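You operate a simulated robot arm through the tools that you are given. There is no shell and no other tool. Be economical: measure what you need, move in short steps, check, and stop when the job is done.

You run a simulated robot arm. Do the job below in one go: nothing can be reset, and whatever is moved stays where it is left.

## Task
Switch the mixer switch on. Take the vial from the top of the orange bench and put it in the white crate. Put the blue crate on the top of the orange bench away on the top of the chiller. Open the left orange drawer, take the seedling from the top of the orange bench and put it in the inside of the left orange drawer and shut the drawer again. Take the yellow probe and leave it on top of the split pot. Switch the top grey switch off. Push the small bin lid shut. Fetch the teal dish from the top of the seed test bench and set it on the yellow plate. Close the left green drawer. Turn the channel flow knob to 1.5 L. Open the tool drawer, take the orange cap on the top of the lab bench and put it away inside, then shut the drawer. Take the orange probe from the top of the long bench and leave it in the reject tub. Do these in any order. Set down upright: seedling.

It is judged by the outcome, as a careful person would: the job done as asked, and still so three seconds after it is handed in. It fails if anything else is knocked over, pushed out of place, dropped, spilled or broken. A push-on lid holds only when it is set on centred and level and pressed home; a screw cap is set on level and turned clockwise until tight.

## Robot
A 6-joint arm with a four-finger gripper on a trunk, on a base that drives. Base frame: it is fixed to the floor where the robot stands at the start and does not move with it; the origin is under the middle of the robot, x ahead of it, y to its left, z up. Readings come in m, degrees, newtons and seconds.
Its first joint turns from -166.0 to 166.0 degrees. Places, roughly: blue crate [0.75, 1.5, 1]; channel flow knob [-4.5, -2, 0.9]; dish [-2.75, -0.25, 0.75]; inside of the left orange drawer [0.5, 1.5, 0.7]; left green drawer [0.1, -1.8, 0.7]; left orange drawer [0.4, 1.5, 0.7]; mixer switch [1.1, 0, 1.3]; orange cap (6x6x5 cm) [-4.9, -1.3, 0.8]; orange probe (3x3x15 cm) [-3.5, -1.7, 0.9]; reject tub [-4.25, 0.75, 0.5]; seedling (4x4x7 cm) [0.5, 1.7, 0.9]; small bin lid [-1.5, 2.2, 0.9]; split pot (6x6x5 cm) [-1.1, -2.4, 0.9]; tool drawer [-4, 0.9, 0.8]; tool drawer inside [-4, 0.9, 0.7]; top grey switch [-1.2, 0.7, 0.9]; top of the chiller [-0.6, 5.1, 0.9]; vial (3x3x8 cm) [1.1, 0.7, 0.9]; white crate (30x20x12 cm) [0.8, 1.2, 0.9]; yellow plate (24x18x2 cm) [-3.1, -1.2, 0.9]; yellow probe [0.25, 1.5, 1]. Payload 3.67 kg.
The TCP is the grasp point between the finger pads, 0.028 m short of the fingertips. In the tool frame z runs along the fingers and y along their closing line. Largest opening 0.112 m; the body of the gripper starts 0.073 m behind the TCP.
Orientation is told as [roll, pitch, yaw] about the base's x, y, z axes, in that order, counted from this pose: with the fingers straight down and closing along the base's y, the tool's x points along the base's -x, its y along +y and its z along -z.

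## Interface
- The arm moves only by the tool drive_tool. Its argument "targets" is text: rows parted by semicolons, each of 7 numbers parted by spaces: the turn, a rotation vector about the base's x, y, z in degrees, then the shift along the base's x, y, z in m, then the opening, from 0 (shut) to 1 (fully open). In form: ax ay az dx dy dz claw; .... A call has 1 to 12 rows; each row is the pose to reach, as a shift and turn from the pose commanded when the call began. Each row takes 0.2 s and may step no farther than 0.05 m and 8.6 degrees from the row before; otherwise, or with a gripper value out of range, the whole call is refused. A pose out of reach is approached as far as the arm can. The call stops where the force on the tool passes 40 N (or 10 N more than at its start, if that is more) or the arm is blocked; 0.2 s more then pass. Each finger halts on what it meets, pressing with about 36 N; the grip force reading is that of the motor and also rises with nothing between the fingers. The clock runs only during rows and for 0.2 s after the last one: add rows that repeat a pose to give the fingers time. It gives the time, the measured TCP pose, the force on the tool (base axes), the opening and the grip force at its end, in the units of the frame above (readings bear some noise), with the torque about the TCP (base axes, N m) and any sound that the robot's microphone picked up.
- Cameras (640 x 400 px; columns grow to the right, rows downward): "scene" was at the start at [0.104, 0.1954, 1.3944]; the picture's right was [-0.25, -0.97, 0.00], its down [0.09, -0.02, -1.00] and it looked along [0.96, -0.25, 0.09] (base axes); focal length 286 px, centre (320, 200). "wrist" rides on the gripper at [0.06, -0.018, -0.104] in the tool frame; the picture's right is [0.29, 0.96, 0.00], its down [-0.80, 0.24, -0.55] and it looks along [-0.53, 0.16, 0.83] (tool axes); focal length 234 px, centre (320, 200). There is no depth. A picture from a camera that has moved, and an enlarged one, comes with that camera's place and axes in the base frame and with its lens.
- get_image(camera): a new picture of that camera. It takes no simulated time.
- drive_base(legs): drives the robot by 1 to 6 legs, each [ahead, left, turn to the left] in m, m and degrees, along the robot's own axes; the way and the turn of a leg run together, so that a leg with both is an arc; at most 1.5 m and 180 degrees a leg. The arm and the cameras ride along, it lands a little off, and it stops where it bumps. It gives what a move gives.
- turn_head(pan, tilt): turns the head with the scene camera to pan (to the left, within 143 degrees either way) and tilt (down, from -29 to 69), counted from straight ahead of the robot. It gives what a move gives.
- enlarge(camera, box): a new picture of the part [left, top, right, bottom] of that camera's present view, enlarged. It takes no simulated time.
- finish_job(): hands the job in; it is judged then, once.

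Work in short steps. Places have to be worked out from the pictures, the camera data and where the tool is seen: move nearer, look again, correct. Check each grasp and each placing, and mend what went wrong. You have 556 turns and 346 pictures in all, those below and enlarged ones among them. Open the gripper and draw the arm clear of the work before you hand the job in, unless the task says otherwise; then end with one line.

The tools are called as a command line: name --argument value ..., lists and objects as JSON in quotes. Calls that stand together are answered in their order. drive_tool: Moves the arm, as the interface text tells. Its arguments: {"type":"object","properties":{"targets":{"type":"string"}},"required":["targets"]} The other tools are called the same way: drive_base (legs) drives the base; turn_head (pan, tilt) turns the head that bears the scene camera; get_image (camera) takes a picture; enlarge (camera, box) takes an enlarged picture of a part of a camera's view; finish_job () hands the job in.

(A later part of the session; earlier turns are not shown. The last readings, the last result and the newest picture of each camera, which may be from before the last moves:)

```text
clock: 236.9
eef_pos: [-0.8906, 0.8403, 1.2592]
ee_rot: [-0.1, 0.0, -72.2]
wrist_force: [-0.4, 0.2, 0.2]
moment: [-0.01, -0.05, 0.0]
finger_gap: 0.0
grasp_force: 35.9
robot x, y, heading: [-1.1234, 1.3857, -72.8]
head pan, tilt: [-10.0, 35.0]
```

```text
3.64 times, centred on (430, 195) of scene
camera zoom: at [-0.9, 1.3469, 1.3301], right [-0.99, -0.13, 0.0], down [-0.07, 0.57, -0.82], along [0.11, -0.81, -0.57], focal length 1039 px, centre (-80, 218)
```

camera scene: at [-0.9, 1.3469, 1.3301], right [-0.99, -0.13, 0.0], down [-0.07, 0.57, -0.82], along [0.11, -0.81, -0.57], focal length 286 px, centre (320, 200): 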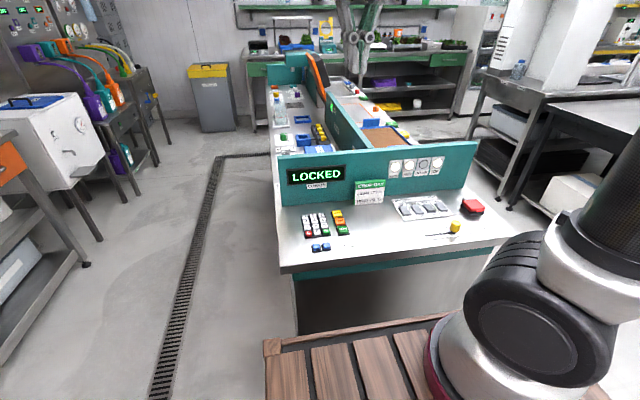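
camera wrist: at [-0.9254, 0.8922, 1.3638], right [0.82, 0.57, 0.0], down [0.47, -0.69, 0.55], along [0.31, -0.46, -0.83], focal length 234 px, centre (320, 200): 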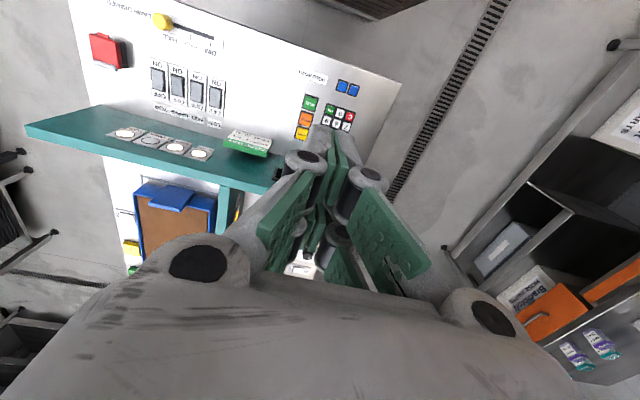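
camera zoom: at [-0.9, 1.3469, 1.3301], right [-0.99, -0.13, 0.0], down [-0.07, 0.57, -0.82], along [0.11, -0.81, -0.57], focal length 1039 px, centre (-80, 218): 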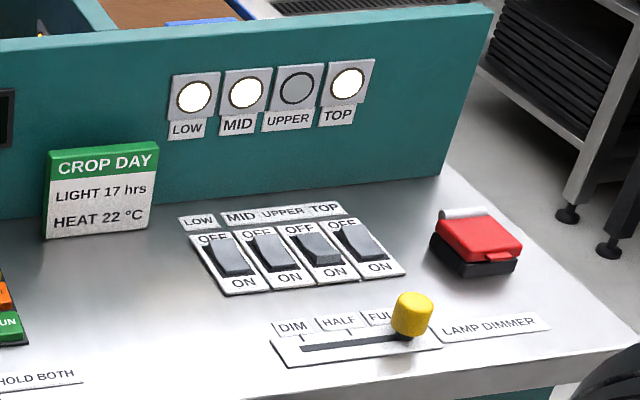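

The TOP rocker is the rightmost; its lamp is lit and its OFF end is the one toward the teal panel, at about (-1.136, 0.665, 0.875). I bring the closed fingers above it, tilted 15°.

drive_tool --targets "-1.8 -0.6 0 -0.031 -0.021 -0.013 0; -3.6 -1.1 0 -0.062 -0.042 -0.025 0; -5.4 -1.7 0 -0.093 -0.063 -0.038 0; -7.2 -2.3 0 -0.124 -0.084 -0.05 0; -9 -2.8 0 -0.155 -0.105 -0.063 0; -10.8 -3.4 0 -0.186 -0.126 -0.075 0; -12.6 -4 0 -0.217 -0.147 -0.088 0; -14.3 -4.5 0 -0.247 -0.168 -0.1 0; -14.3 -4.5 0 -0.247 -0.168 -0.145 0; -14.3 -4.5 0 -0.247 -0.168 -0.19 0; -14.3 -4.5 0 -0.247 -0.168 -0.235 0; -14.3 -4.5 0 -0.247 -0.168 -0.275 0"

enlarge --camera "wrist" --box '[200, 0, 440, 200]'

enlarge --camera "scene" --box '[360, 100, 500, 250]'

```text
clock: 239.5
eef_pos: [-1.1371, 0.6696, 0.983]
ee_rot: [-0.1, -15.1, -72.2]
wrist_force: [0.2, 0.7, -0.8]
moment: [-0.03, 0.0, 0.01]
finger_gap: 0.0
grasp_force: 35.7
robot x, y, heading: [-1.1193, 1.3901, -72.7]
head pan, tilt: [-10.0, 35.0]
```

```text
2.00 times, centred on (320, 100) of wrist
camera zoom: at [-1.1785, 0.7461, 1.0698], right [0.83, 0.56, -0.08], down [0.42, -0.52, 0.74], along [0.37, -0.65, -0.67], focal length 468 px, centre (320, 400)
```

zoom: 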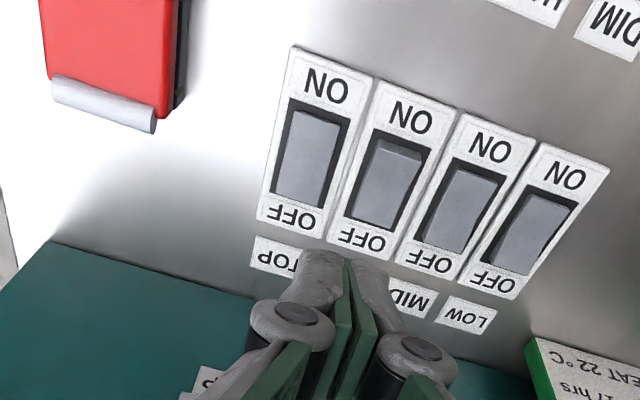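

```text
2.67 times, centred on (430, 175) of scene
camera zoom: at [-0.9001, 1.3472, 1.3301], right [-0.99, -0.13, 0.0], down [-0.07, 0.57, -0.82], along [0.1, -0.81, -0.57], focal length 762 px, centre (27, 267)
```

zoom: 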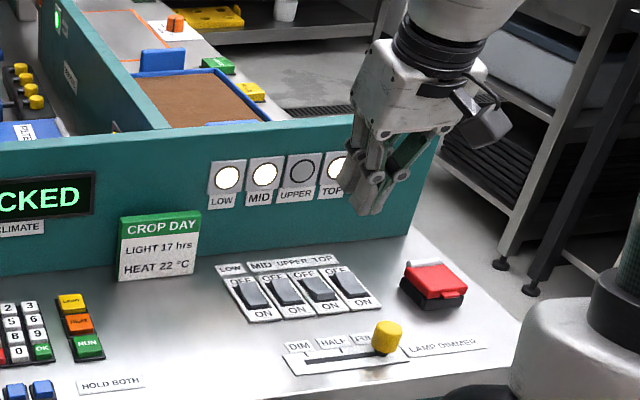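

Refined OFF end at (-1.150, 0.660). I shift 15 mm and press down on it.

drive_tool --targets "0 0 0 -0.0145 -0.003 -0.03 0; 0 0 0 -0.0145 -0.003 -0.06 0; 0 0 0 -0.0145 -0.003 -0.072 0; 0 0 0 -0.0145 -0.003 -0.08 0; 0 0 0 -0.0145 -0.003 -0.086 0; 0 0 0 -0.0145 -0.003 -0.092 0; 0 0 0 -0.0145 -0.003 -0.097 0"

enlarge --camera "scene" --box '[360, 100, 500, 250]'

```text
clock: 241.1
eef_pos: [-1.152, 0.6682, 0.8874]
ee_rot: [-0.2, -15.1, -72.0]
wrist_force: [-2.8, 8.2, 33.7]
moment: [0.73, 0.18, -0.02]
finger_gap: 0.0061
grasp_force: 35.7
robot x, y, heading: [-1.1211, 1.3892, -72.7]
head pan, tilt: [-10.0, 35.0]
```

```text
2.67 times, centred on (430, 175) of scene
camera zoom: at [-0.9002, 1.3482, 1.3301], right [-0.99, -0.13, 0.0], down [-0.07, 0.57, -0.82], along [0.1, -0.81, -0.57], focal length 762 px, centre (27, 267)
```

zoom: 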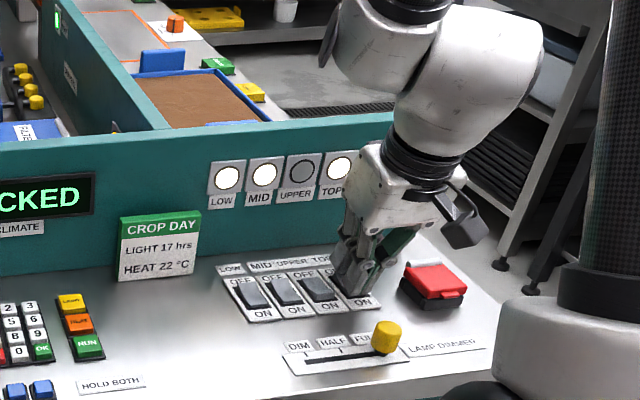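

The lamp still looks lit. I lift and look again at the rocker.

drive_tool --targets "0 0 0 0 0 0.03 0; 0 0 0 0.0 0.0 0.07 0; 0 0 0 0 0 0.09 0"

enlarge --camera "wrist" --box '[200, 0, 440, 200]'

enlarge --camera "scene" --box '[360, 100, 500, 250]'

```text
clock: 241.9
eef_pos: [-1.153, 0.668, 0.9773]
ee_rot: [0.0, -14.8, -72.2]
wrist_force: [0.4, -1.4, -0.4]
moment: [0.04, 0.02, 0.01]
finger_gap: 0.0
grasp_force: 36.3
robot x, y, heading: [-1.1234, 1.3874, -72.9]
head pan, tilt: [-10.0, 35.0]
```

```text
2.00 times, centred on (320, 100) of wrist
camera zoom: at [-1.195, 0.7445, 1.0634], right [0.83, 0.56, -0.08], down [0.42, -0.52, 0.74], along [0.37, -0.64, -0.67], focal length 468 px, centre (320, 400)
```

zoom: 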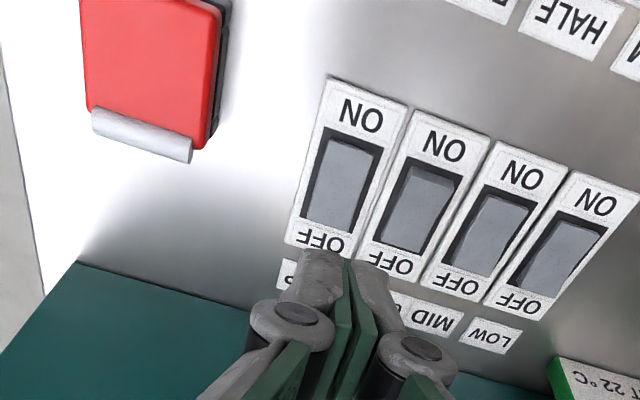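

```text
2.67 times, centred on (430, 175) of scene
camera zoom: at [-0.9001, 1.3466, 1.3301], right [-0.99, -0.13, 0.0], down [-0.07, 0.57, -0.82], along [0.1, -0.81, -0.57], focal length 762 px, centre (27, 267)
```

zoom: 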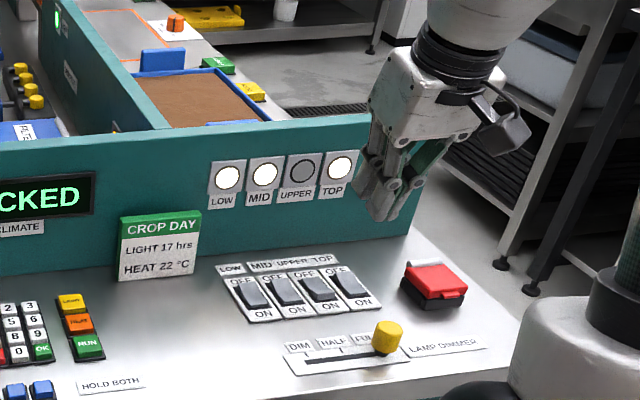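

My tilt made the near corner of the fingertips press at the rocker's pivot. I straighten the tool, move 1.2 cm farther toward the OFF end, and press again.

drive_tool --targets "7.2 2.3 0 0.002 -0.009 0 0; 14.3 4.5 0 0.004 -0.0185 0 0; 14.3 4.5 0 0.004 -0.0185 -0.04 0; 14.3 4.5 0 0.004 -0.0185 -0.062 0; 14.3 4.5 0 0.004 -0.0185 -0.07 0; 14.3 4.5 0 0.004 -0.0185 -0.076 0; 14.3 4.5 0 0.004 -0.0185 -0.082 0; 14.3 4.5 0 0.004 -0.0185 -0.087 0; 14.3 4.5 0 0.004 -0.0185 -0.091 0"

enlarge --camera "scene" --box '[360, 100, 500, 250]'

```text
clock: 243.9
eef_pos: [-1.1488, 0.6496, 0.8862]
ee_rot: [-0.1, 0.0, -72.3]
wrist_force: [-0.7, -1.4, 1.6]
moment: [0.02, 0.02, -0.01]
finger_gap: 0.006
grasp_force: 35.9
robot x, y, heading: [-1.1204, 1.3833, -72.5]
head pan, tilt: [-10.0, 35.0]
```

```text
2.67 times, centred on (430, 175) of scene
camera zoom: at [-0.9001, 1.3469, 1.3301], right [-0.99, -0.13, 0.0], down [-0.07, 0.57, -0.82], along [0.1, -0.81, -0.57], focal length 762 px, centre (27, 267)
```

zoom: 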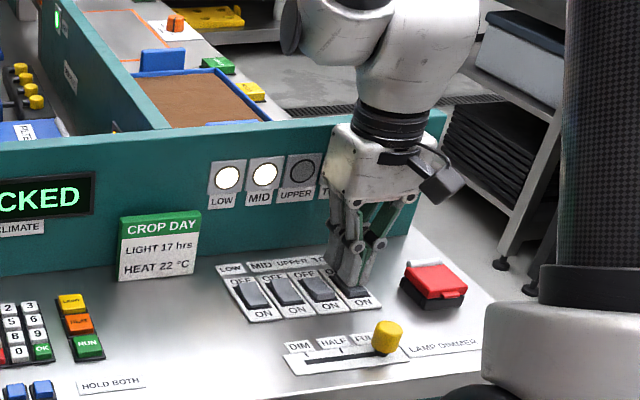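

Little force now; I lift and check the lamp.

drive_tool --targets "0 0 0 0 0 0.03 0; 0 0 0 0 0 0.07 0; 0 0 0 0 0.02 0.11 0; 0 0 0 -0.03 0.04 0.14 0; 0 0 0 -0.06 0.06 0.16 0"

enlarge --camera "scene" --box '[360, 100, 500, 250]'

```text
clock: 245.1
eef_pos: [-1.2087, 0.7097, 1.0444]
ee_rot: [0.0, 0.2, -72.1]
wrist_force: [-1.0, -1.2, -0.6]
moment: [0.06, 0.05, -0.03]
finger_gap: 0.0002
grasp_force: 35.3
robot x, y, heading: [-1.1228, 1.3901, -72.7]
head pan, tilt: [-10.0, 35.0]
```

```text
2.67 times, centred on (430, 175) of scene
camera zoom: at [-0.8999, 1.3466, 1.33], right [-0.99, -0.13, 0.0], down [-0.07, 0.57, -0.82], along [0.11, -0.81, -0.57], focal length 762 px, centre (27, 267)
```

zoom: 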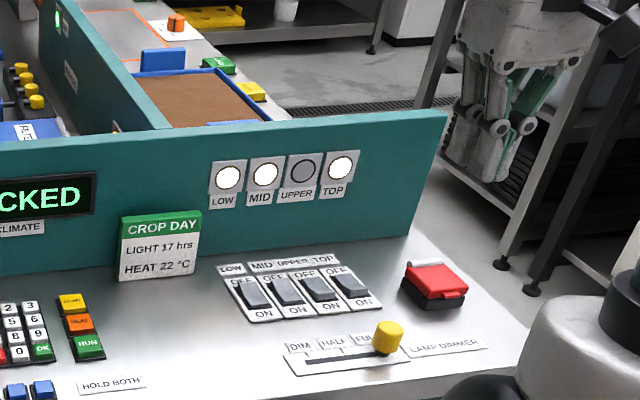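

Re-checking the heights, the desk surface is nearer z 0.85, so last time I stopped just short of the rocker's OFF end. I go back over it and press lower, until the force rises.

drive_tool --targets "0 0 0 0.03 -0.02 -0.03 0; 0 0 0 0.06 -0.045 -0.06 0; 0 0 0 0.0615 -0.065 -0.1 0; 0 0 0 0.0615 -0.065 -0.14 0; 0 0 0 0.0615 -0.065 -0.158 0; 0 0 0 0.0615 -0.065 -0.164 0; 0 0 0 0.0615 -0.065 -0.169 0; 0 0 0 0.0615 -0.065 -0.174 0; 0 0 0 0.0615 -0.065 -0.179 0"

enlarge --camera "scene" --box '[360, 100, 500, 250]'

```text
clock: 246.5
eef_pos: [-1.1474, 0.6446, 0.8858]
ee_rot: [0.0, -0.3, -72.0]
wrist_force: [0.1, 9.1, 19.7]
moment: [0.66, 0.09, -0.06]
finger_gap: 0.0058
grasp_force: 35.6
robot x, y, heading: [-1.1252, 1.3907, -72.6]
head pan, tilt: [-10.0, 35.0]
stopped in row 6: the force on the tool passed its limit at 54 N (the readings are from after the stop); the commanded pose is now the measured one
```

```text
2.67 times, centred on (430, 175) of scene
camera zoom: at [-0.9001, 1.3479, 1.3301], right [-0.99, -0.13, 0.0], down [-0.07, 0.57, -0.82], along [0.1, -0.81, -0.57], focal length 762 px, centre (27, 267)
```

zoom: 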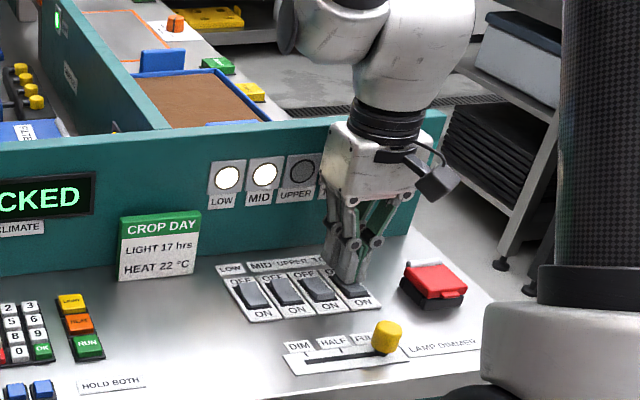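

Contact is at the near edge of the fingertips, so the rocker sits nearer to me than assumed. I lift, move back, and zoom tightly on the switches.

drive_tool --targets "0 0 0 0 0 0.04 0; 0 0 0 0 0 0.08 0; 0 0 0 -0.01 0.03 0.11 0; 0 0 0 -0.03 0.065 0.13 0; 0 0 0 -0.05 0.1 0.15 0; 0 0 0 -0.05 0.13 0.18 0"

enlarge --camera "scene" --box '[395, 185, 465, 225]'

get_image --camera "wrist"

```text
clock: 247.9
eef_pos: [-1.1969, 0.7742, 1.0653]
ee_rot: [0.0, -0.1, -72.1]
wrist_force: [0.6, -0.2, -0.8]
moment: [0.06, 0.03, -0.04]
finger_gap: 0.0
grasp_force: 35.6
robot x, y, heading: [-1.1198, 1.385, -72.4]
head pan, tilt: [-10.0, 35.0]
```

```text
9.14 times, centred on (430, 205) of scene
camera zoom: at [-0.9001, 1.3464, 1.3301], right [-0.99, -0.13, 0.0], down [-0.07, 0.57, -0.82], along [0.1, -0.81, -0.57], focal length 2613 px, centre (-686, 154)
```

zoom: 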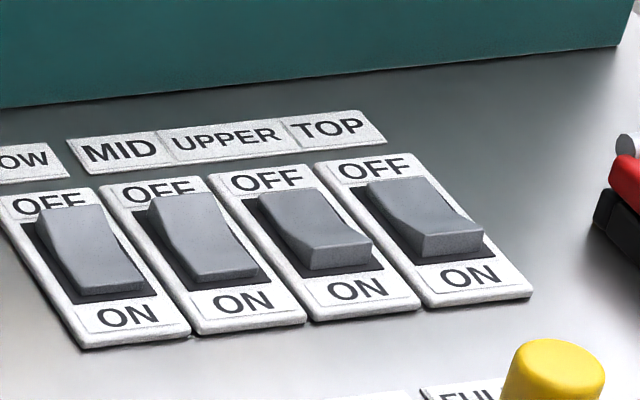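

```text
199 pictures are left
camera wrist: at [-1.2315, 0.8273, 1.1706], right [0.82, 0.57, 0.0], down [0.47, -0.68, 0.56], along [0.31, -0.46, -0.83], focal length 234 px, centre (320, 200)
```

wrist: 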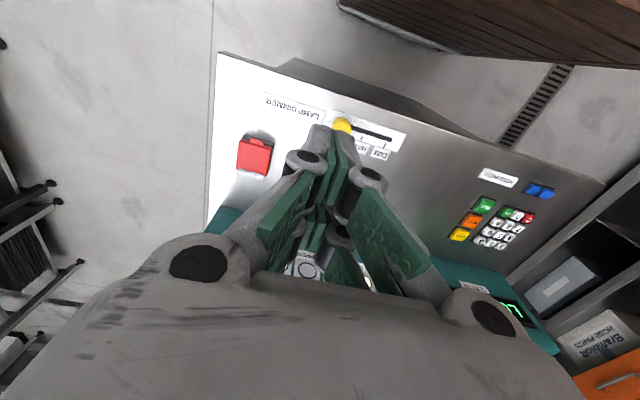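

The TOP rocker now lies like the UPPER one (ON end raised), so it has switched off. I check its lamp.

enlarge --camera "scene" --box '[380, 140, 480, 220]'

```text
5.00 times, centred on (430, 180) of scene
camera zoom: at [-0.9001, 1.3464, 1.3301], right [-0.99, -0.13, 0.0], down [-0.07, 0.57, -0.82], along [0.1, -0.81, -0.57], focal length 1429 px, centre (-230, 300)
```

zoom: 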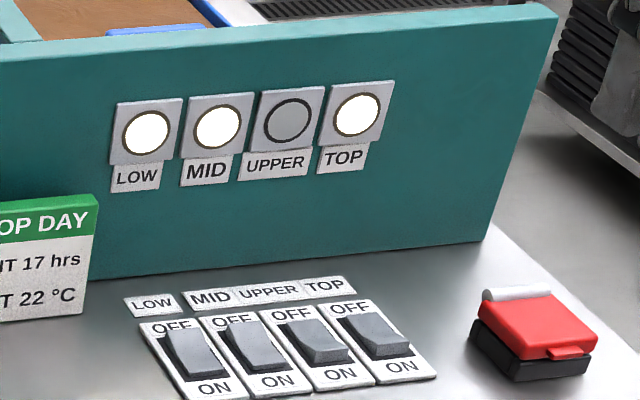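

The rocker is clearly in its OFF position now. I raise the arm, then drive back to the orange bench for the yellow probe.

drive_tool --targets "0 0 0 0 0.02 0.04 0; 0 0 0 0 0.03 0.08 0; 0 0 0 0.01 0.04 0.12 0; 0 0 0 0.03 0.05 0.16 0; 0 0 0 0.06 0.05 0.19 0; 0 0 0 0.09 0.04 0.22 0; 0 0 0 0.13 0.03 0.24 0; 0 0 0 0.17 0.02 0.25 0; 0 0 0 0.2 0.01 0.25 0.5"

enlarge --camera "scene" --box '[380, 140, 480, 220]'

drive_base --legs '[[0, 0.75, 0], [0, 0, 90], [0, -0.3, 0]]'

turn_head --pan 0 --tilt 35

get_image --camera "scene"

```text
clock: 249.9
eef_pos: [-0.9971, 0.7833, 1.3155]
ee_rot: [-0.1, -0.2, -72.2]
wrist_force: [-0.1, 0.8, 0.7]
moment: [-0.05, -0.05, 0.0]
finger_gap: 0.0561
grasp_force: 0.4
robot x, y, heading: [-1.121, 1.3859, -72.7]
head pan, tilt: [-10.0, 35.0]
```

```text
5.00 times, centred on (430, 180) of scene
camera zoom: at [-0.9004, 1.3472, 1.3301], right [-0.99, -0.13, 0.0], down [-0.07, 0.57, -0.82], along [0.1, -0.81, -0.57], focal length 1429 px, centre (-230, 300)
```

zoom: 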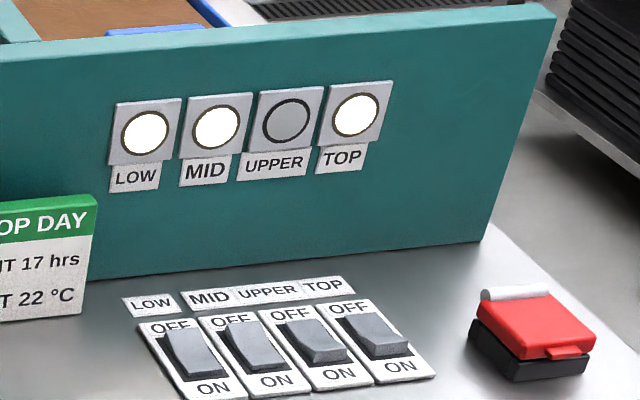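

```text
clock: 259.4
eef_pos: [0.2816, 1.4596, 1.3144]
ee_rot: [-0.2, -0.3, 18.1]
wrist_force: [0.1, 0.5, 0.6]
moment: [0.02, -0.06, -0.03]
finger_gap: 0.0558
grasp_force: 0.1
robot x, y, heading: [-0.3195, 1.3304, 17.8]
head pan, tilt: [-10.0, 35.0]
```

```text
clock: 260.1
eef_pos: [0.2831, 1.4601, 1.3144]
ee_rot: [-0.1, -0.2, 18.2]
wrist_force: [-0.3, 0.4, -0.2]
moment: [-0.02, -0.03, 0.02]
finger_gap: 0.056
grasp_force: 0.0
robot x, y, heading: [-0.321, 1.3368, 17.8]
head pan, tilt: [0.0, 35.0]
```

```text
196 pictures are left
camera scene: at [-0.284, 1.5709, 1.3301], right [0.3, -0.95, 0.0], down [-0.55, -0.17, -0.82], along [0.78, 0.25, -0.57], focal length 286 px, centre (320, 200)
```

scene: 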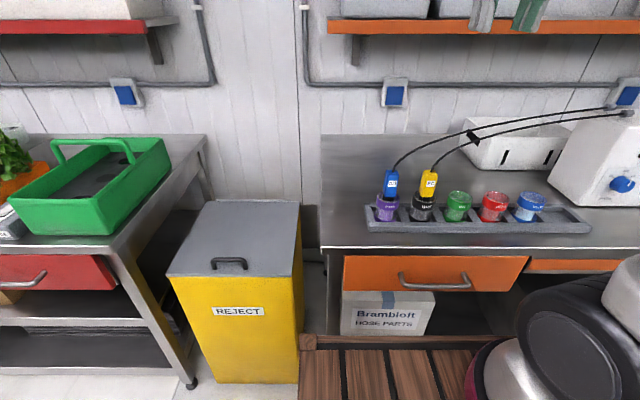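

Drawer confirmed shut. I zoom in on the yellow probe.

enlarge --camera "scene" --box '[360, 130, 480, 240]'

get_image --camera "wrist"

```text
3.64 times, centred on (420, 185) of scene
camera zoom: at [-0.284, 1.5709, 1.3301], right [0.3, -0.95, 0.0], down [-0.55, -0.17, -0.82], along [0.78, 0.25, -0.57], focal length 1039 px, centre (-44, 254)
```

zoom: 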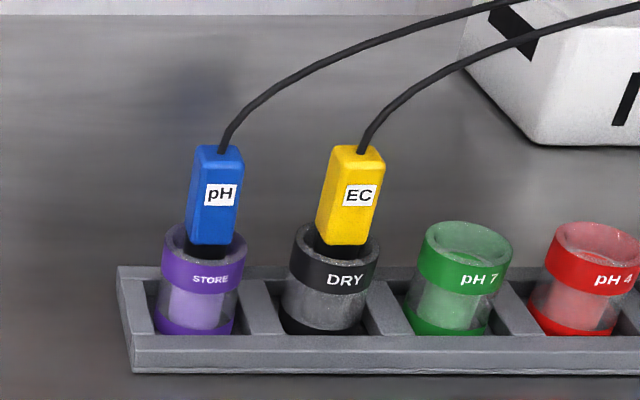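

```text
194 pictures are left
camera wrist: at [0.2319, 1.4243, 1.4201], right [-0.57, 0.82, 0.0], down [0.68, 0.48, 0.56], along [0.46, 0.32, -0.83], focal length 234 px, centre (320, 200)
```

wrist: 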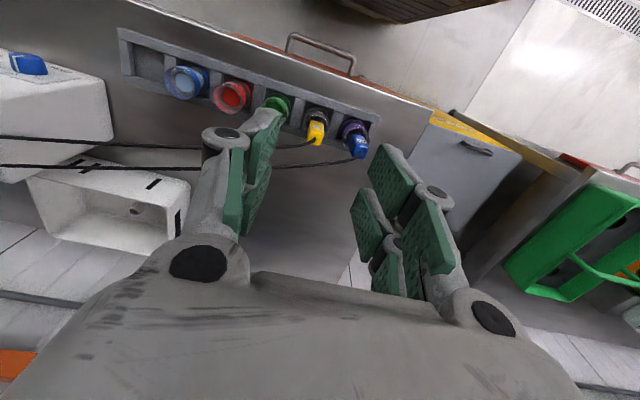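

The probe body is at (0.358, 1.501), z ≈ 0.925–1.0. I turn the hand 90° so that the fingers straddle it front to back, keeping clear of the cable's side.

drive_tool --targets "0 0 8.2 0.006 0.003 0 0.6; 0 0 16.4 0.012 0.007 0 0.6; 0 0 24.6 0.02 0.011 0 0.6; 0 0 32.8 0.027 0.015 0 0.6; 0 0 41 0.034 0.018 0 0.6; 0 0 49.2 0.04 0.022 0 0.6; 0 0 57.4 0.047 0.026 -0.02 0.6; 0 0 65.6 0.054 0.03 -0.05 0.6; 0 0 73.8 0.061 0.034 -0.08 0.6; 0 0 82 0.068 0.037 -0.11 0.6; 0 0 90 0.075 0.041 -0.14 0.6; 0 0 90 0.075 0.041 -0.18 0.6"

get_image --camera "wrist"

enlarge --camera "scene" --box '[350, 60, 510, 240]'

```text
clock: 262.7
eef_pos: [0.3582, 1.499, 1.136]
ee_rot: [-0.1, -0.2, 108.2]
wrist_force: [0.3, -0.2, 0.1]
moment: [0.01, -0.04, 0.0]
finger_gap: 0.067
grasp_force: 0.2
robot x, y, heading: [-0.3219, 1.3306, 17.5]
head pan, tilt: [0.0, 35.0]
```

```text
193 pictures are left
camera wrist: at [0.3949, 1.4481, 1.2415], right [-0.82, -0.57, 0.0], down [-0.48, 0.68, 0.56], along [-0.32, 0.46, -0.83], focal length 234 px, centre (320, 200)
```

wrist: 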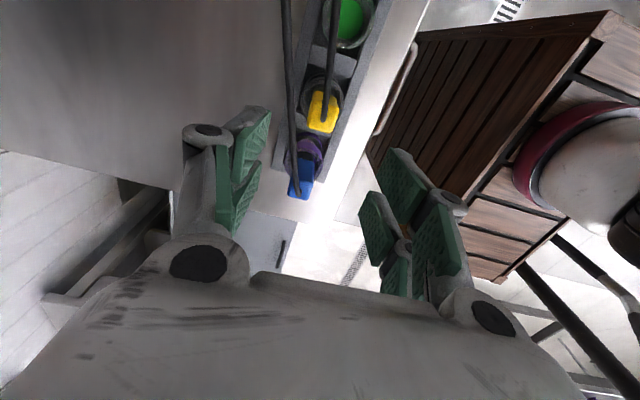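

```text
2.22 times, centred on (430, 150) of scene
camera zoom: at [-0.2842, 1.5709, 1.3301], right [0.3, -0.95, 0.0], down [-0.55, -0.17, -0.82], along [0.78, 0.25, -0.57], focal length 635 px, centre (76, 311)
```

zoom: 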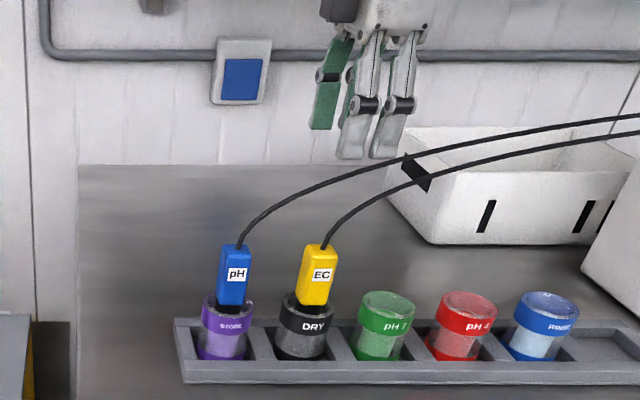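

The probe is well under the jaws. I go down around it and grip.

drive_tool --targets "0 0 0 0.001 -0.003 -0.04 0.6; 0 0 0 0.001 -0.003 -0.08 0.6; 0 0 0 0.001 -0.003 -0.12 0.6; 0 0 0 0.001 -0.003 -0.162 0.6; 0 0 0 0.001 -0.003 -0.162 0.3; 0 0 0 0.001 -0.003 -0.162 0.1; 0 0 0 0.001 -0.003 -0.162 0.1; 0 0 0 0.001 -0.003 -0.162 0.1"

get_image --camera "wrist"

enlarge --camera "scene" --box '[350, 60, 510, 240]'

```text
clock: 264.5
eef_pos: [0.3604, 1.4987, 0.9748]
ee_rot: [-0.1, -0.2, 108.1]
wrist_force: [-0.5, -0.5, 0.4]
moment: [-0.01, -0.01, 0.0]
finger_gap: 0.0284
grasp_force: 35.9
robot x, y, heading: [-0.3232, 1.3319, 17.4]
head pan, tilt: [0.0, 35.0]
```

```text
191 pictures are left
camera wrist: at [0.3957, 1.4462, 1.0795], right [-0.82, -0.57, 0.0], down [-0.48, 0.68, 0.56], along [-0.32, 0.46, -0.83], focal length 234 px, centre (320, 200)
```

wrist: 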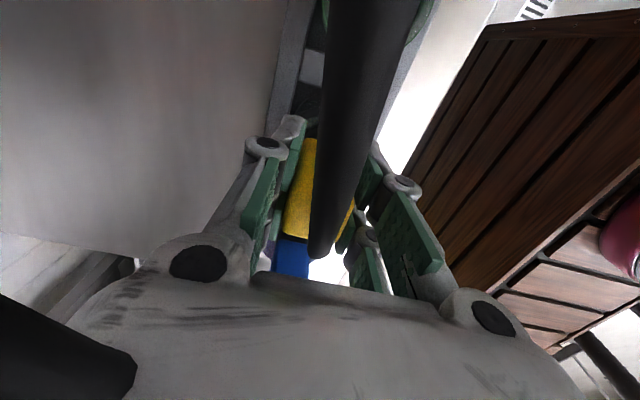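

```text
2.22 times, centred on (430, 150) of scene
camera zoom: at [-0.284, 1.571, 1.3301], right [0.3, -0.95, 0.0], down [-0.55, -0.17, -0.82], along [0.78, 0.25, -0.57], focal length 635 px, centre (76, 311)
```

zoom: 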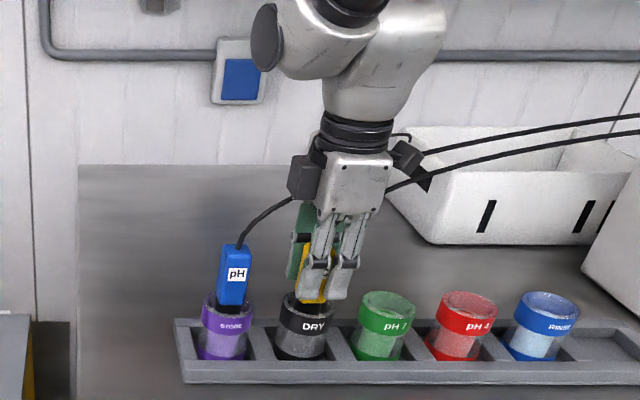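

Gripped (28 mm). I lift it straight out of the cup and look at how the cable behaves.

drive_tool --targets "0 0 0 0 0 0.03 0.1; 0 0 0 0 0 0.06 0.1; 0 0 0 0 0 0.1 0.1; 0 0 0 0 0 0.14 0.1; 0 0 0 0 0 0.18 0.1; 0 0 0 0 0 0.21 0.1; 0 0 0 -0.04 -0.012 0.22 0.1; 0 0 0 -0.08 -0.024 0.23 0.1"

get_image --camera "scene"

get_image --camera "wrist"

```text
clock: 266.3
eef_pos: [0.278, 1.4736, 1.2021]
ee_rot: [0.0, -0.2, 108.2]
wrist_force: [0.0, 1.1, -1.4]
moment: [-0.04, 0.06, -0.02]
finger_gap: 0.0285
grasp_force: 35.7
robot x, y, heading: [-0.319, 1.3306, 17.5]
head pan, tilt: [0.0, 35.0]
```

```text
189 pictures are left
camera scene: at [-0.2834, 1.5713, 1.33], right [0.3, -0.95, 0.0], down [-0.55, -0.17, -0.82], along [0.78, 0.25, -0.57], focal length 286 px, centre (320, 200)
```

scene: 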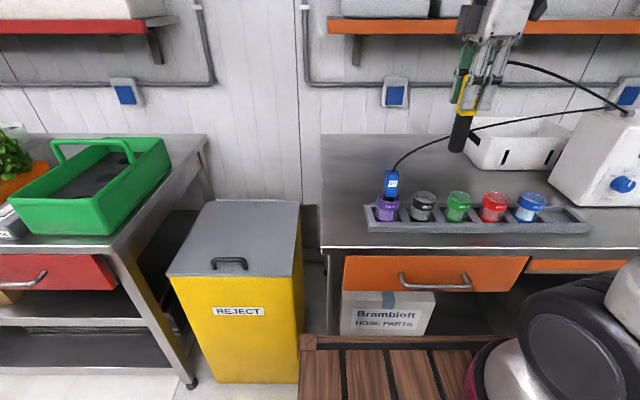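

```text
188 pictures are left
camera wrist: at [0.3148, 1.4232, 1.3074], right [-0.82, -0.57, 0.0], down [-0.48, 0.68, 0.56], along [-0.32, 0.46, -0.83], focal length 234 px, centre (320, 200)
```

wrist: 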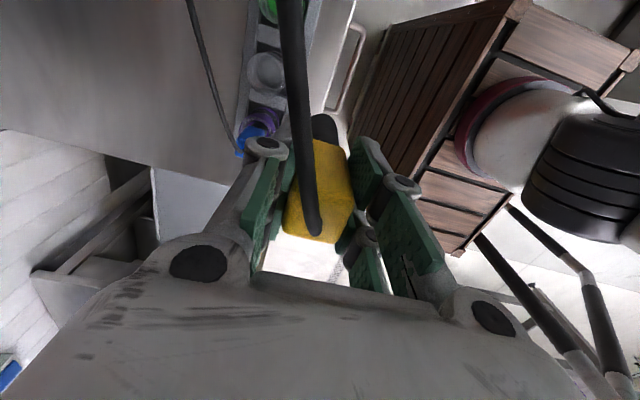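

The cable simply follows the probe. I turn right and drive down the aisle between the island and the panels.

drive_base --legs '[[0, 0, -90], [1.2, 0, 0]]'

turn_head --pan -15 --tilt 20

get_image --camera "scene"

```text
clock: 276.2
eef_pos: [0.2013, -0.421, 1.203]
ee_rot: [-0.1, -0.2, 18.6]
wrist_force: [0.6, 0.2, 0.6]
moment: [0.0, -0.01, 0.05]
finger_gap: 0.0286
grasp_force: 35.9
robot x, y, heading: [0.055, 0.1779, -72.0]
head pan, tilt: [0.0, 35.0]
```

```text
clock: 277.0
eef_pos: [0.2026, -0.4205, 1.2023]
ee_rot: [-0.2, -0.2, 18.7]
wrist_force: [-0.1, 0.0, -1.0]
moment: [0.0, -0.01, -0.01]
finger_gap: 0.0285
grasp_force: 35.6
robot x, y, heading: [0.0528, 0.1768, -71.8]
head pan, tilt: [-15.0, 20.0]
```

```text
187 pictures are left
camera scene: at [0.269, 0.1338, 1.3538], right [-1.0, -0.06, 0.0], down [-0.02, 0.34, -0.94], along [0.05, -0.94, -0.34], focal length 286 px, centre (320, 200)
```

scene: 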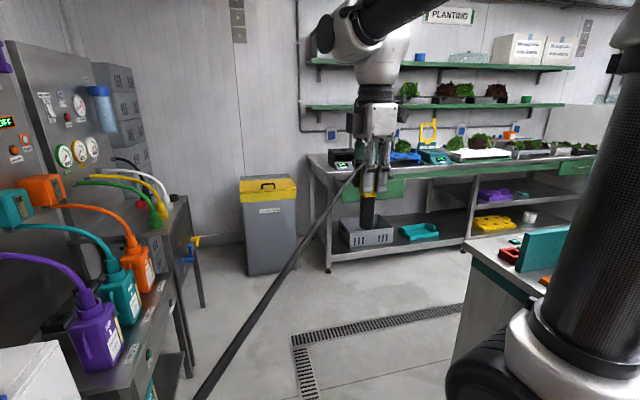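

I drive on to near the planting bench, drawing the arm in a bit first, and look.

drive_tool --targets "0 0 0 -0.012 0.04 0.01 0.1; 0 0 0 -0.024 0.08 0.02 0.1; 0 0 0 -0.036 0.12 0.04 0.1; 0 0 0 -0.045 0.15 0.06 0.1"

drive_base --legs '[[1.35, 0, 0]]'

turn_head --pan -25 --tilt 20

get_image --camera "scene"

```text
clock: 278.0
eef_pos: [0.1557, -0.2707, 1.2625]
ee_rot: [-0.1, -0.1, 18.7]
wrist_force: [-0.3, -1.4, -1.4]
moment: [0.01, 0.01, -0.01]
finger_gap: 0.0282
grasp_force: 36.4
robot x, y, heading: [0.0528, 0.176, -71.7]
head pan, tilt: [-15.0, 20.0]
```

```text
clock: 284.9
eef_pos: [0.5802, -1.5913, 1.2617]
ee_rot: [-0.1, -0.3, 18.3]
wrist_force: [0.0, 0.3, -0.9]
moment: [0.0, 0.0, 0.01]
finger_gap: 0.0286
grasp_force: 36.1
robot x, y, heading: [0.4793, -1.1422, -72.2]
head pan, tilt: [-15.0, 20.0]
```

```text
clock: 285.6
eef_pos: [0.5816, -1.5902, 1.2638]
ee_rot: [0.0, -0.2, 18.3]
wrist_force: [0.4, -0.1, -1.2]
moment: [-0.01, -0.01, -0.03]
finger_gap: 0.0285
grasp_force: 35.9
robot x, y, heading: [0.4809, -1.1426, -72.1]
head pan, tilt: [-25.0, 20.0]
```

```text
186 pictures are left
camera scene: at [0.6798, -1.1861, 1.3539], right [-0.99, 0.13, 0.0], down [0.04, 0.34, -0.94], along [-0.12, -0.93, -0.34], focal length 286 px, centre (320, 200)
```

scene: 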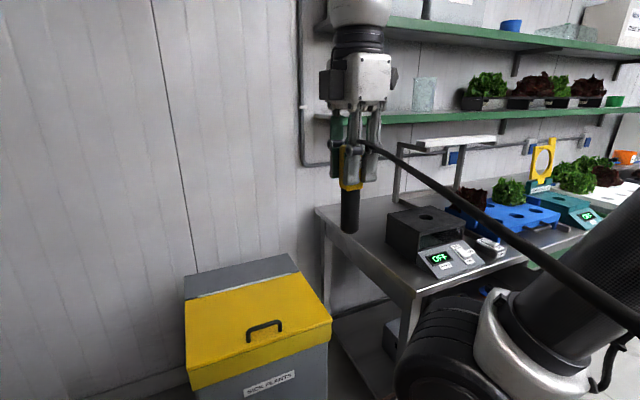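

Before sliding right I check the bench front for the open green drawer.

turn_head --pan -50 --tilt 40

get_image --camera "scene"

```text
clock: 286.5
eef_pos: [0.5806, -1.5902, 1.262]
ee_rot: [0.0, -0.3, 18.3]
wrist_force: [0.3, -0.6, -0.8]
moment: [-0.01, 0.01, 0.0]
finger_gap: 0.0285
grasp_force: 35.8
robot x, y, heading: [0.4783, -1.1394, -72.1]
head pan, tilt: [-50.0, 40.0]
```

```text
185 pictures are left
camera scene: at [0.6462, -1.1657, 1.3226], right [-0.85, 0.53, 0.0], down [0.34, 0.54, -0.77], along [-0.41, -0.65, -0.64], focal length 286 px, centre (320, 200)
```

scene: 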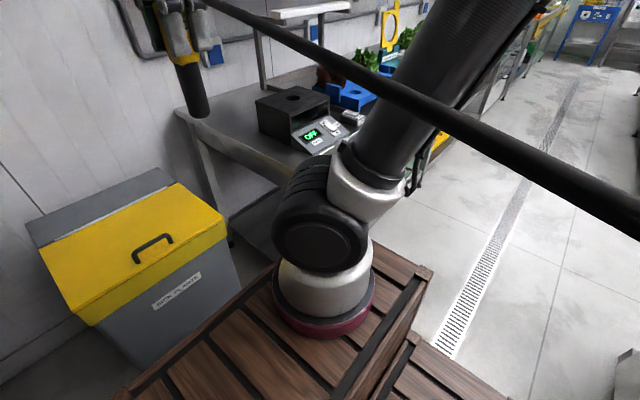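

I slide right a little and look again with the arm less in the way.

drive_base --legs '[[0.05, 0, 0], [0, 0, 30]]'

turn_head --pan -95 --tilt 30

get_image --camera "scene"

```text
clock: 288.9
eef_pos: [0.809, -1.5269, 1.2632]
ee_rot: [-0.1, -0.1, 48.5]
wrist_force: [-0.2, 0.0, -0.6]
moment: [0.01, -0.01, -0.01]
finger_gap: 0.0283
grasp_force: 35.8
robot x, y, heading: [0.4988, -1.1923, -42.1]
head pan, tilt: [-50.0, 40.0]
```

```text
clock: 290.1
eef_pos: [0.8081, -1.5271, 1.2627]
ee_rot: [0.0, -0.2, 48.3]
wrist_force: [-0.3, 0.3, -0.7]
moment: [0.01, 0.01, 0.02]
finger_gap: 0.0283
grasp_force: 36.2
robot x, y, heading: [0.497, -1.1867, -42.2]
head pan, tilt: [-95.0, 30.0]
```

```text
184 pictures are left
camera scene: at [0.5887, -1.1032, 1.3378], right [-0.68, 0.73, 0.0], down [0.37, 0.34, -0.87], along [-0.63, -0.59, -0.5], focal length 286 px, centre (320, 200)
```

scene: 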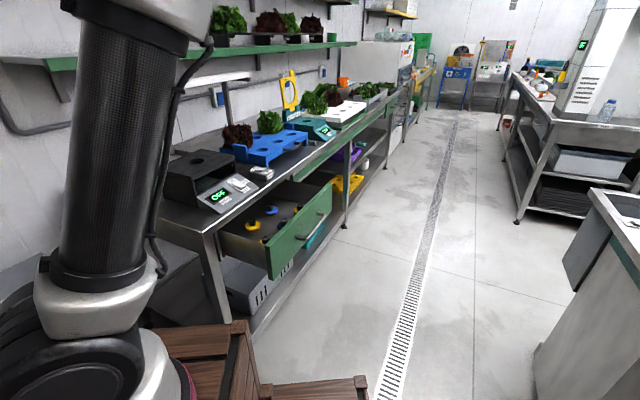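

Now I see it: the left green drawer stands open about 0.1–0.2 m, and beyond it the aisle is free. I turn to face along the aisle and drive to the split pot's place.

drive_base --legs '[[0, 0, -120], [0.9, -0.08, 0], [0.9, 0.02, 0]]'

turn_head --pan 70 --tilt 30

get_image --camera "scene"

```text
clock: 304.1
eef_pos: [-1.6537, -1.8533, 1.2629]
ee_rot: [-0.1, -0.1, -69.3]
wrist_force: [0.4, -0.6, -0.7]
moment: [0.02, -0.01, 0.02]
finger_gap: 0.0283
grasp_force: 35.5
robot x, y, heading: [-1.2087, -1.7327, -159.9]
head pan, tilt: [-95.0, 30.0]
```

```text
clock: 306.6
eef_pos: [-1.6552, -1.8531, 1.2626]
ee_rot: [-0.1, -0.2, -69.3]
wrist_force: [-0.1, -0.1, -0.8]
moment: [-0.01, 0.02, 0.02]
finger_gap: 0.0284
grasp_force: 35.8
robot x, y, heading: [-1.2063, -1.7358, -159.7]
head pan, tilt: [70.0, 30.0]
```

```text
183 pictures are left
camera scene: at [-1.1563, -2.0314, 1.3379], right [-1.0, 0.0, 0.0], down [0.0, 0.5, -0.87], along [0.0, -0.87, -0.5], focal length 286 px, centre (320, 200)
```

scene: 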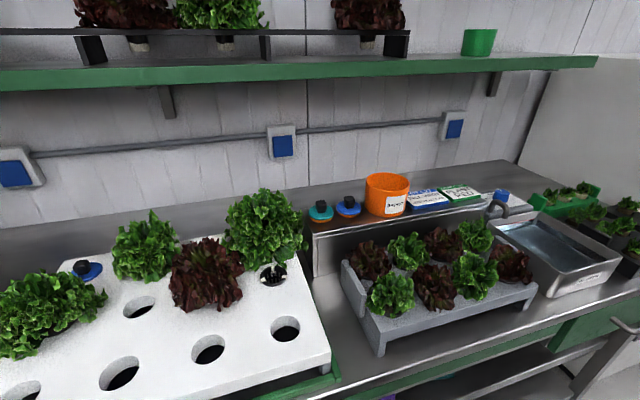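

I zoom in on the bench to find the split pot.

enlarge --camera "scene" --box '[210, 160, 430, 360]'

enlarge --camera "scene" --box '[290, 150, 530, 260]'

```text
2.00 times, centred on (320, 260) of scene
camera zoom: at [-1.1563, -2.0314, 1.3379], right [-1.0, 0.0, 0.0], down [0.0, 0.5, -0.87], along [0.0, -0.87, -0.5], focal length 572 px, centre (320, 80)
```

zoom: 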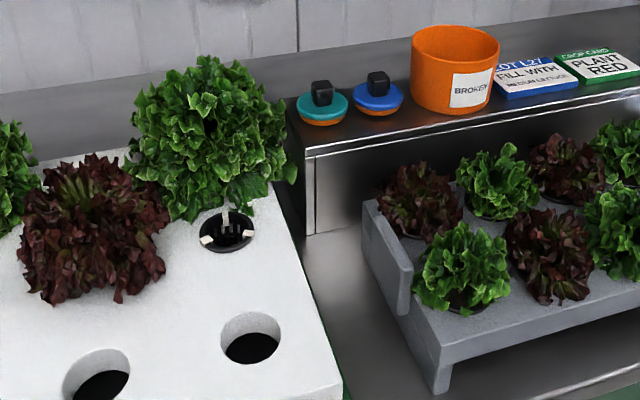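

```text
2.67 times, centred on (410, 205) of scene
camera zoom: at [-1.1563, -2.0314, 1.3379], right [-1.0, 0.0, 0.0], down [0.0, 0.5, -0.87], along [0.0, -0.87, -0.5], focal length 762 px, centre (80, 187)
```

zoom: 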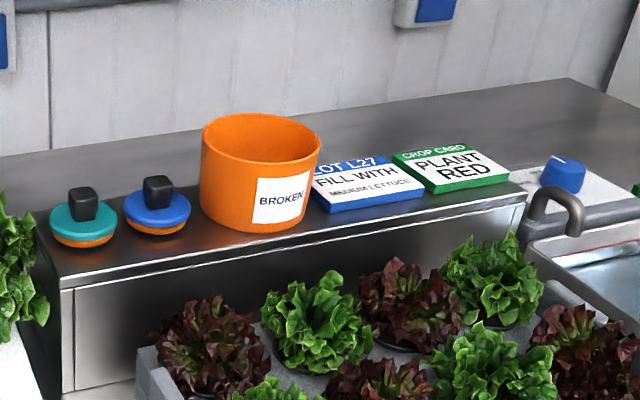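

The split pot is the cracked net pot in the white raft at about (-1.056, -2.477). I shift slightly away from the bench and turn left to face it.

drive_base --legs '[[0, -0.05, 0], [0, 0, 87]]'

turn_head --pan -5 --tilt 35

get_image --camera "scene"

get_image --camera "wrist"

```text
clock: 311.2
eef_pos: [-1.1346, -2.1348, 1.2626]
ee_rot: [-0.1, -0.2, 17.8]
wrist_force: [0.6, 0.1, -1.0]
moment: [0.0, -0.01, 0.03]
finger_gap: 0.0282
grasp_force: 36.1
robot x, y, heading: [-1.2253, -1.6845, -72.6]
head pan, tilt: [70.0, 30.0]
```

```text
clock: 312.7
eef_pos: [-1.1335, -2.1363, 1.2634]
ee_rot: [-0.1, -0.2, 17.7]
wrist_force: [-1.4, 0.1, -0.6]
moment: [-0.02, -0.05, -0.01]
finger_gap: 0.0283
grasp_force: 35.6
robot x, y, heading: [-1.2291, -1.6873, -73.0]
head pan, tilt: [-5.0, 35.0]
```

```text
180 pictures are left
camera scene: at [-0.9996, -1.7261, 1.3301], right [-0.98, -0.21, 0.0], down [-0.12, 0.56, -0.82], along [0.17, -0.8, -0.57], focal length 286 px, centre (320, 200)
```

scene: 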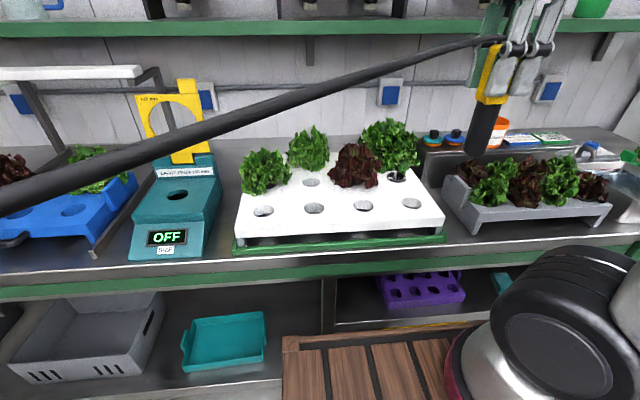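

```text
179 pictures are left
camera wrist: at [-1.1846, -2.1698, 1.3678], right [-0.57, 0.82, 0.0], down [0.68, 0.47, 0.56], along [0.46, 0.31, -0.83], focal length 234 px, centre (320, 200)
```

wrist: 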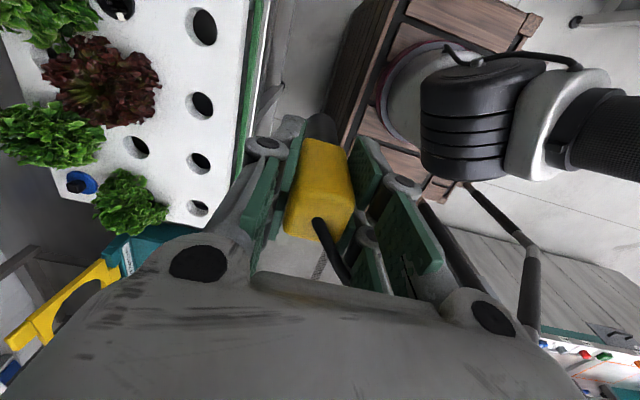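

I zoom in on the split pot from here.

enlarge --camera "scene" --box '[330, 110, 460, 250]'

```text
2.86 times, centred on (395, 180) of scene
camera zoom: at [-0.9996, -1.7261, 1.3301], right [-0.98, -0.21, 0.0], down [-0.12, 0.56, -0.82], along [0.17, -0.8, -0.57], focal length 817 px, centre (106, 257)
```

zoom: 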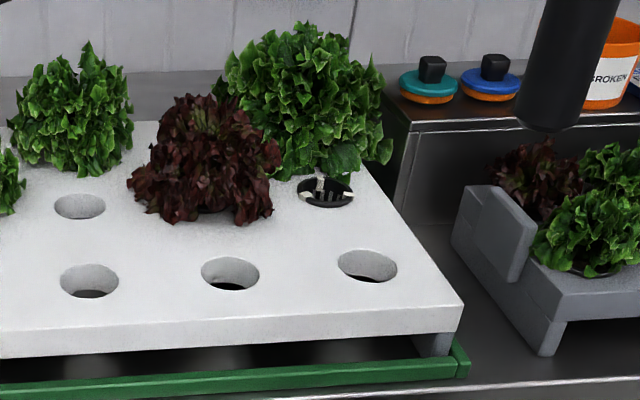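

The pot's top centre is about (-1.061, -2.457, 0.919), with lettuce close behind it. I'll approach with the hand leaning 20° toward me so that only the probe's black shaft comes near the leaves.

drive_tool --targets "-2.4 -0.75 0 0.0076 -0.035 0 0.1; -4.8 -1.5 0 0.015 -0.07 -0.01 0.1; -7.2 -2.25 0 0.023 -0.106 -0.025 0.1; -9.6 -3 0 0.03 -0.141 -0.045 0.1; -12 -3.75 0 0.038 -0.176 -0.065 0.1; -14.3 -4.5 0 0.045 -0.212 -0.085 0.1; -16.7 -5.25 0 0.053 -0.247 -0.11 0.1; -19.1 -6 0 0.0605 -0.2822 -0.135 0.1"

get_image --camera "wrist"

enlarge --camera "scene" --box '[320, 60, 480, 220]'

```text
clock: 314.5
eef_pos: [-1.0723, -2.4176, 1.13]
ee_rot: [-20.2, 0.0, 17.9]
wrist_force: [0.5, 0.4, -0.2]
moment: [-0.03, -0.02, 0.0]
finger_gap: 0.0284
grasp_force: 35.8
robot x, y, heading: [-1.2272, -1.6864, -73.1]
head pan, tilt: [-5.0, 35.0]
```

```text
177 pictures are left
camera wrist: at [-1.1348, -2.4162, 1.2346], right [-0.55, 0.77, -0.33], down [0.63, 0.64, 0.44], along [0.55, 0.03, -0.84], focal length 234 px, centre (320, 200)
```

wrist: 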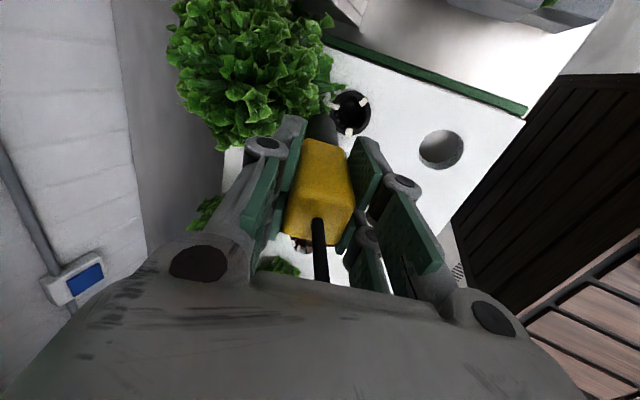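

```text
2.50 times, centred on (400, 140) of scene
camera zoom: at [-0.9998, -1.7256, 1.3301], right [-0.98, -0.21, 0.0], down [-0.12, 0.56, -0.82], along [0.17, -0.8, -0.57], focal length 714 px, centre (120, 350)
```

zoom: 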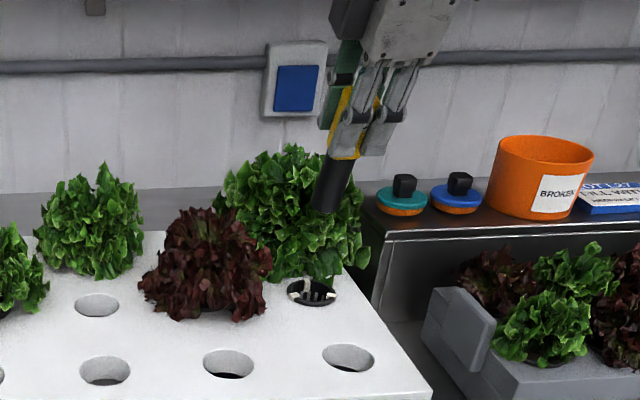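

The shaft tip is right above the pot. I lower straight down, slowly near the pot.

drive_tool --targets "0 0 0 0 0.002 -0.03 0.1; 0 0 0 0 0.002 -0.06 0.1; 0 0 0 0 0.002 -0.08 0.1; 0 0 0 0 0.002 -0.09 0.1; 0 0 0 0 0.002 -0.1 0.1; 0 0 0 0 0.002 -0.108 0.1; 0 0 0 0 0.002 -0.115 0.1"

enlarge --camera "scene" --box '[320, 60, 480, 220]'

get_image --camera "wrist"

```text
clock: 316.1
eef_pos: [-1.0723, -2.4163, 1.0132]
ee_rot: [-20.2, -0.1, 17.7]
wrist_force: [-1.0, -0.5, -0.4]
moment: [0.02, 0.01, 0.01]
finger_gap: 0.0284
grasp_force: 36.3
robot x, y, heading: [-1.232, -1.6854, -72.9]
head pan, tilt: [-5.0, 35.0]
```

```text
2.50 times, centred on (400, 140) of scene
camera zoom: at [-0.9996, -1.7261, 1.3301], right [-0.98, -0.21, 0.0], down [-0.12, 0.56, -0.82], along [0.17, -0.8, -0.57], focal length 714 px, centre (120, 350)
```

zoom: 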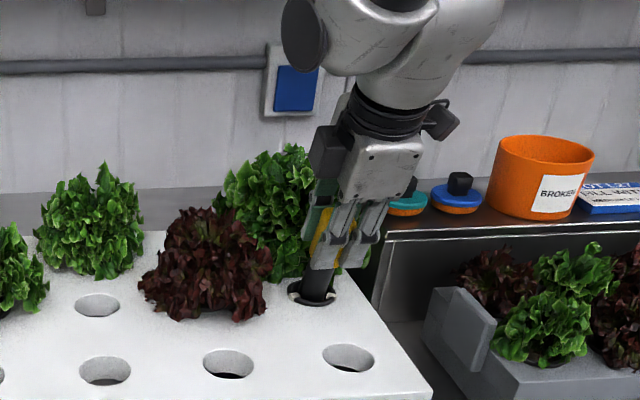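

```text
174 pictures are left
camera wrist: at [-1.1353, -2.4157, 1.1182], right [-0.55, 0.77, -0.33], down [0.63, 0.64, 0.44], along [0.55, 0.03, -0.84], focal length 234 px, centre (320, 200)
```

wrist: 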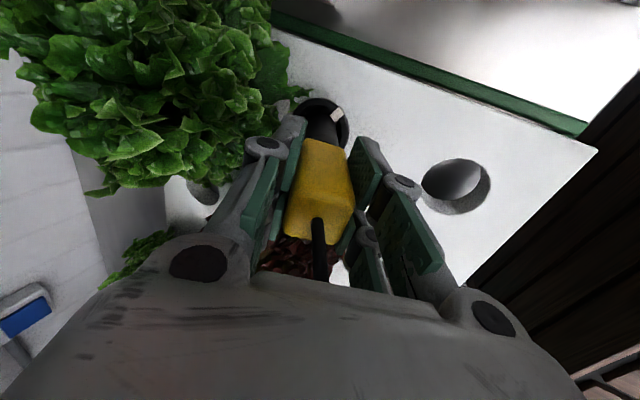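

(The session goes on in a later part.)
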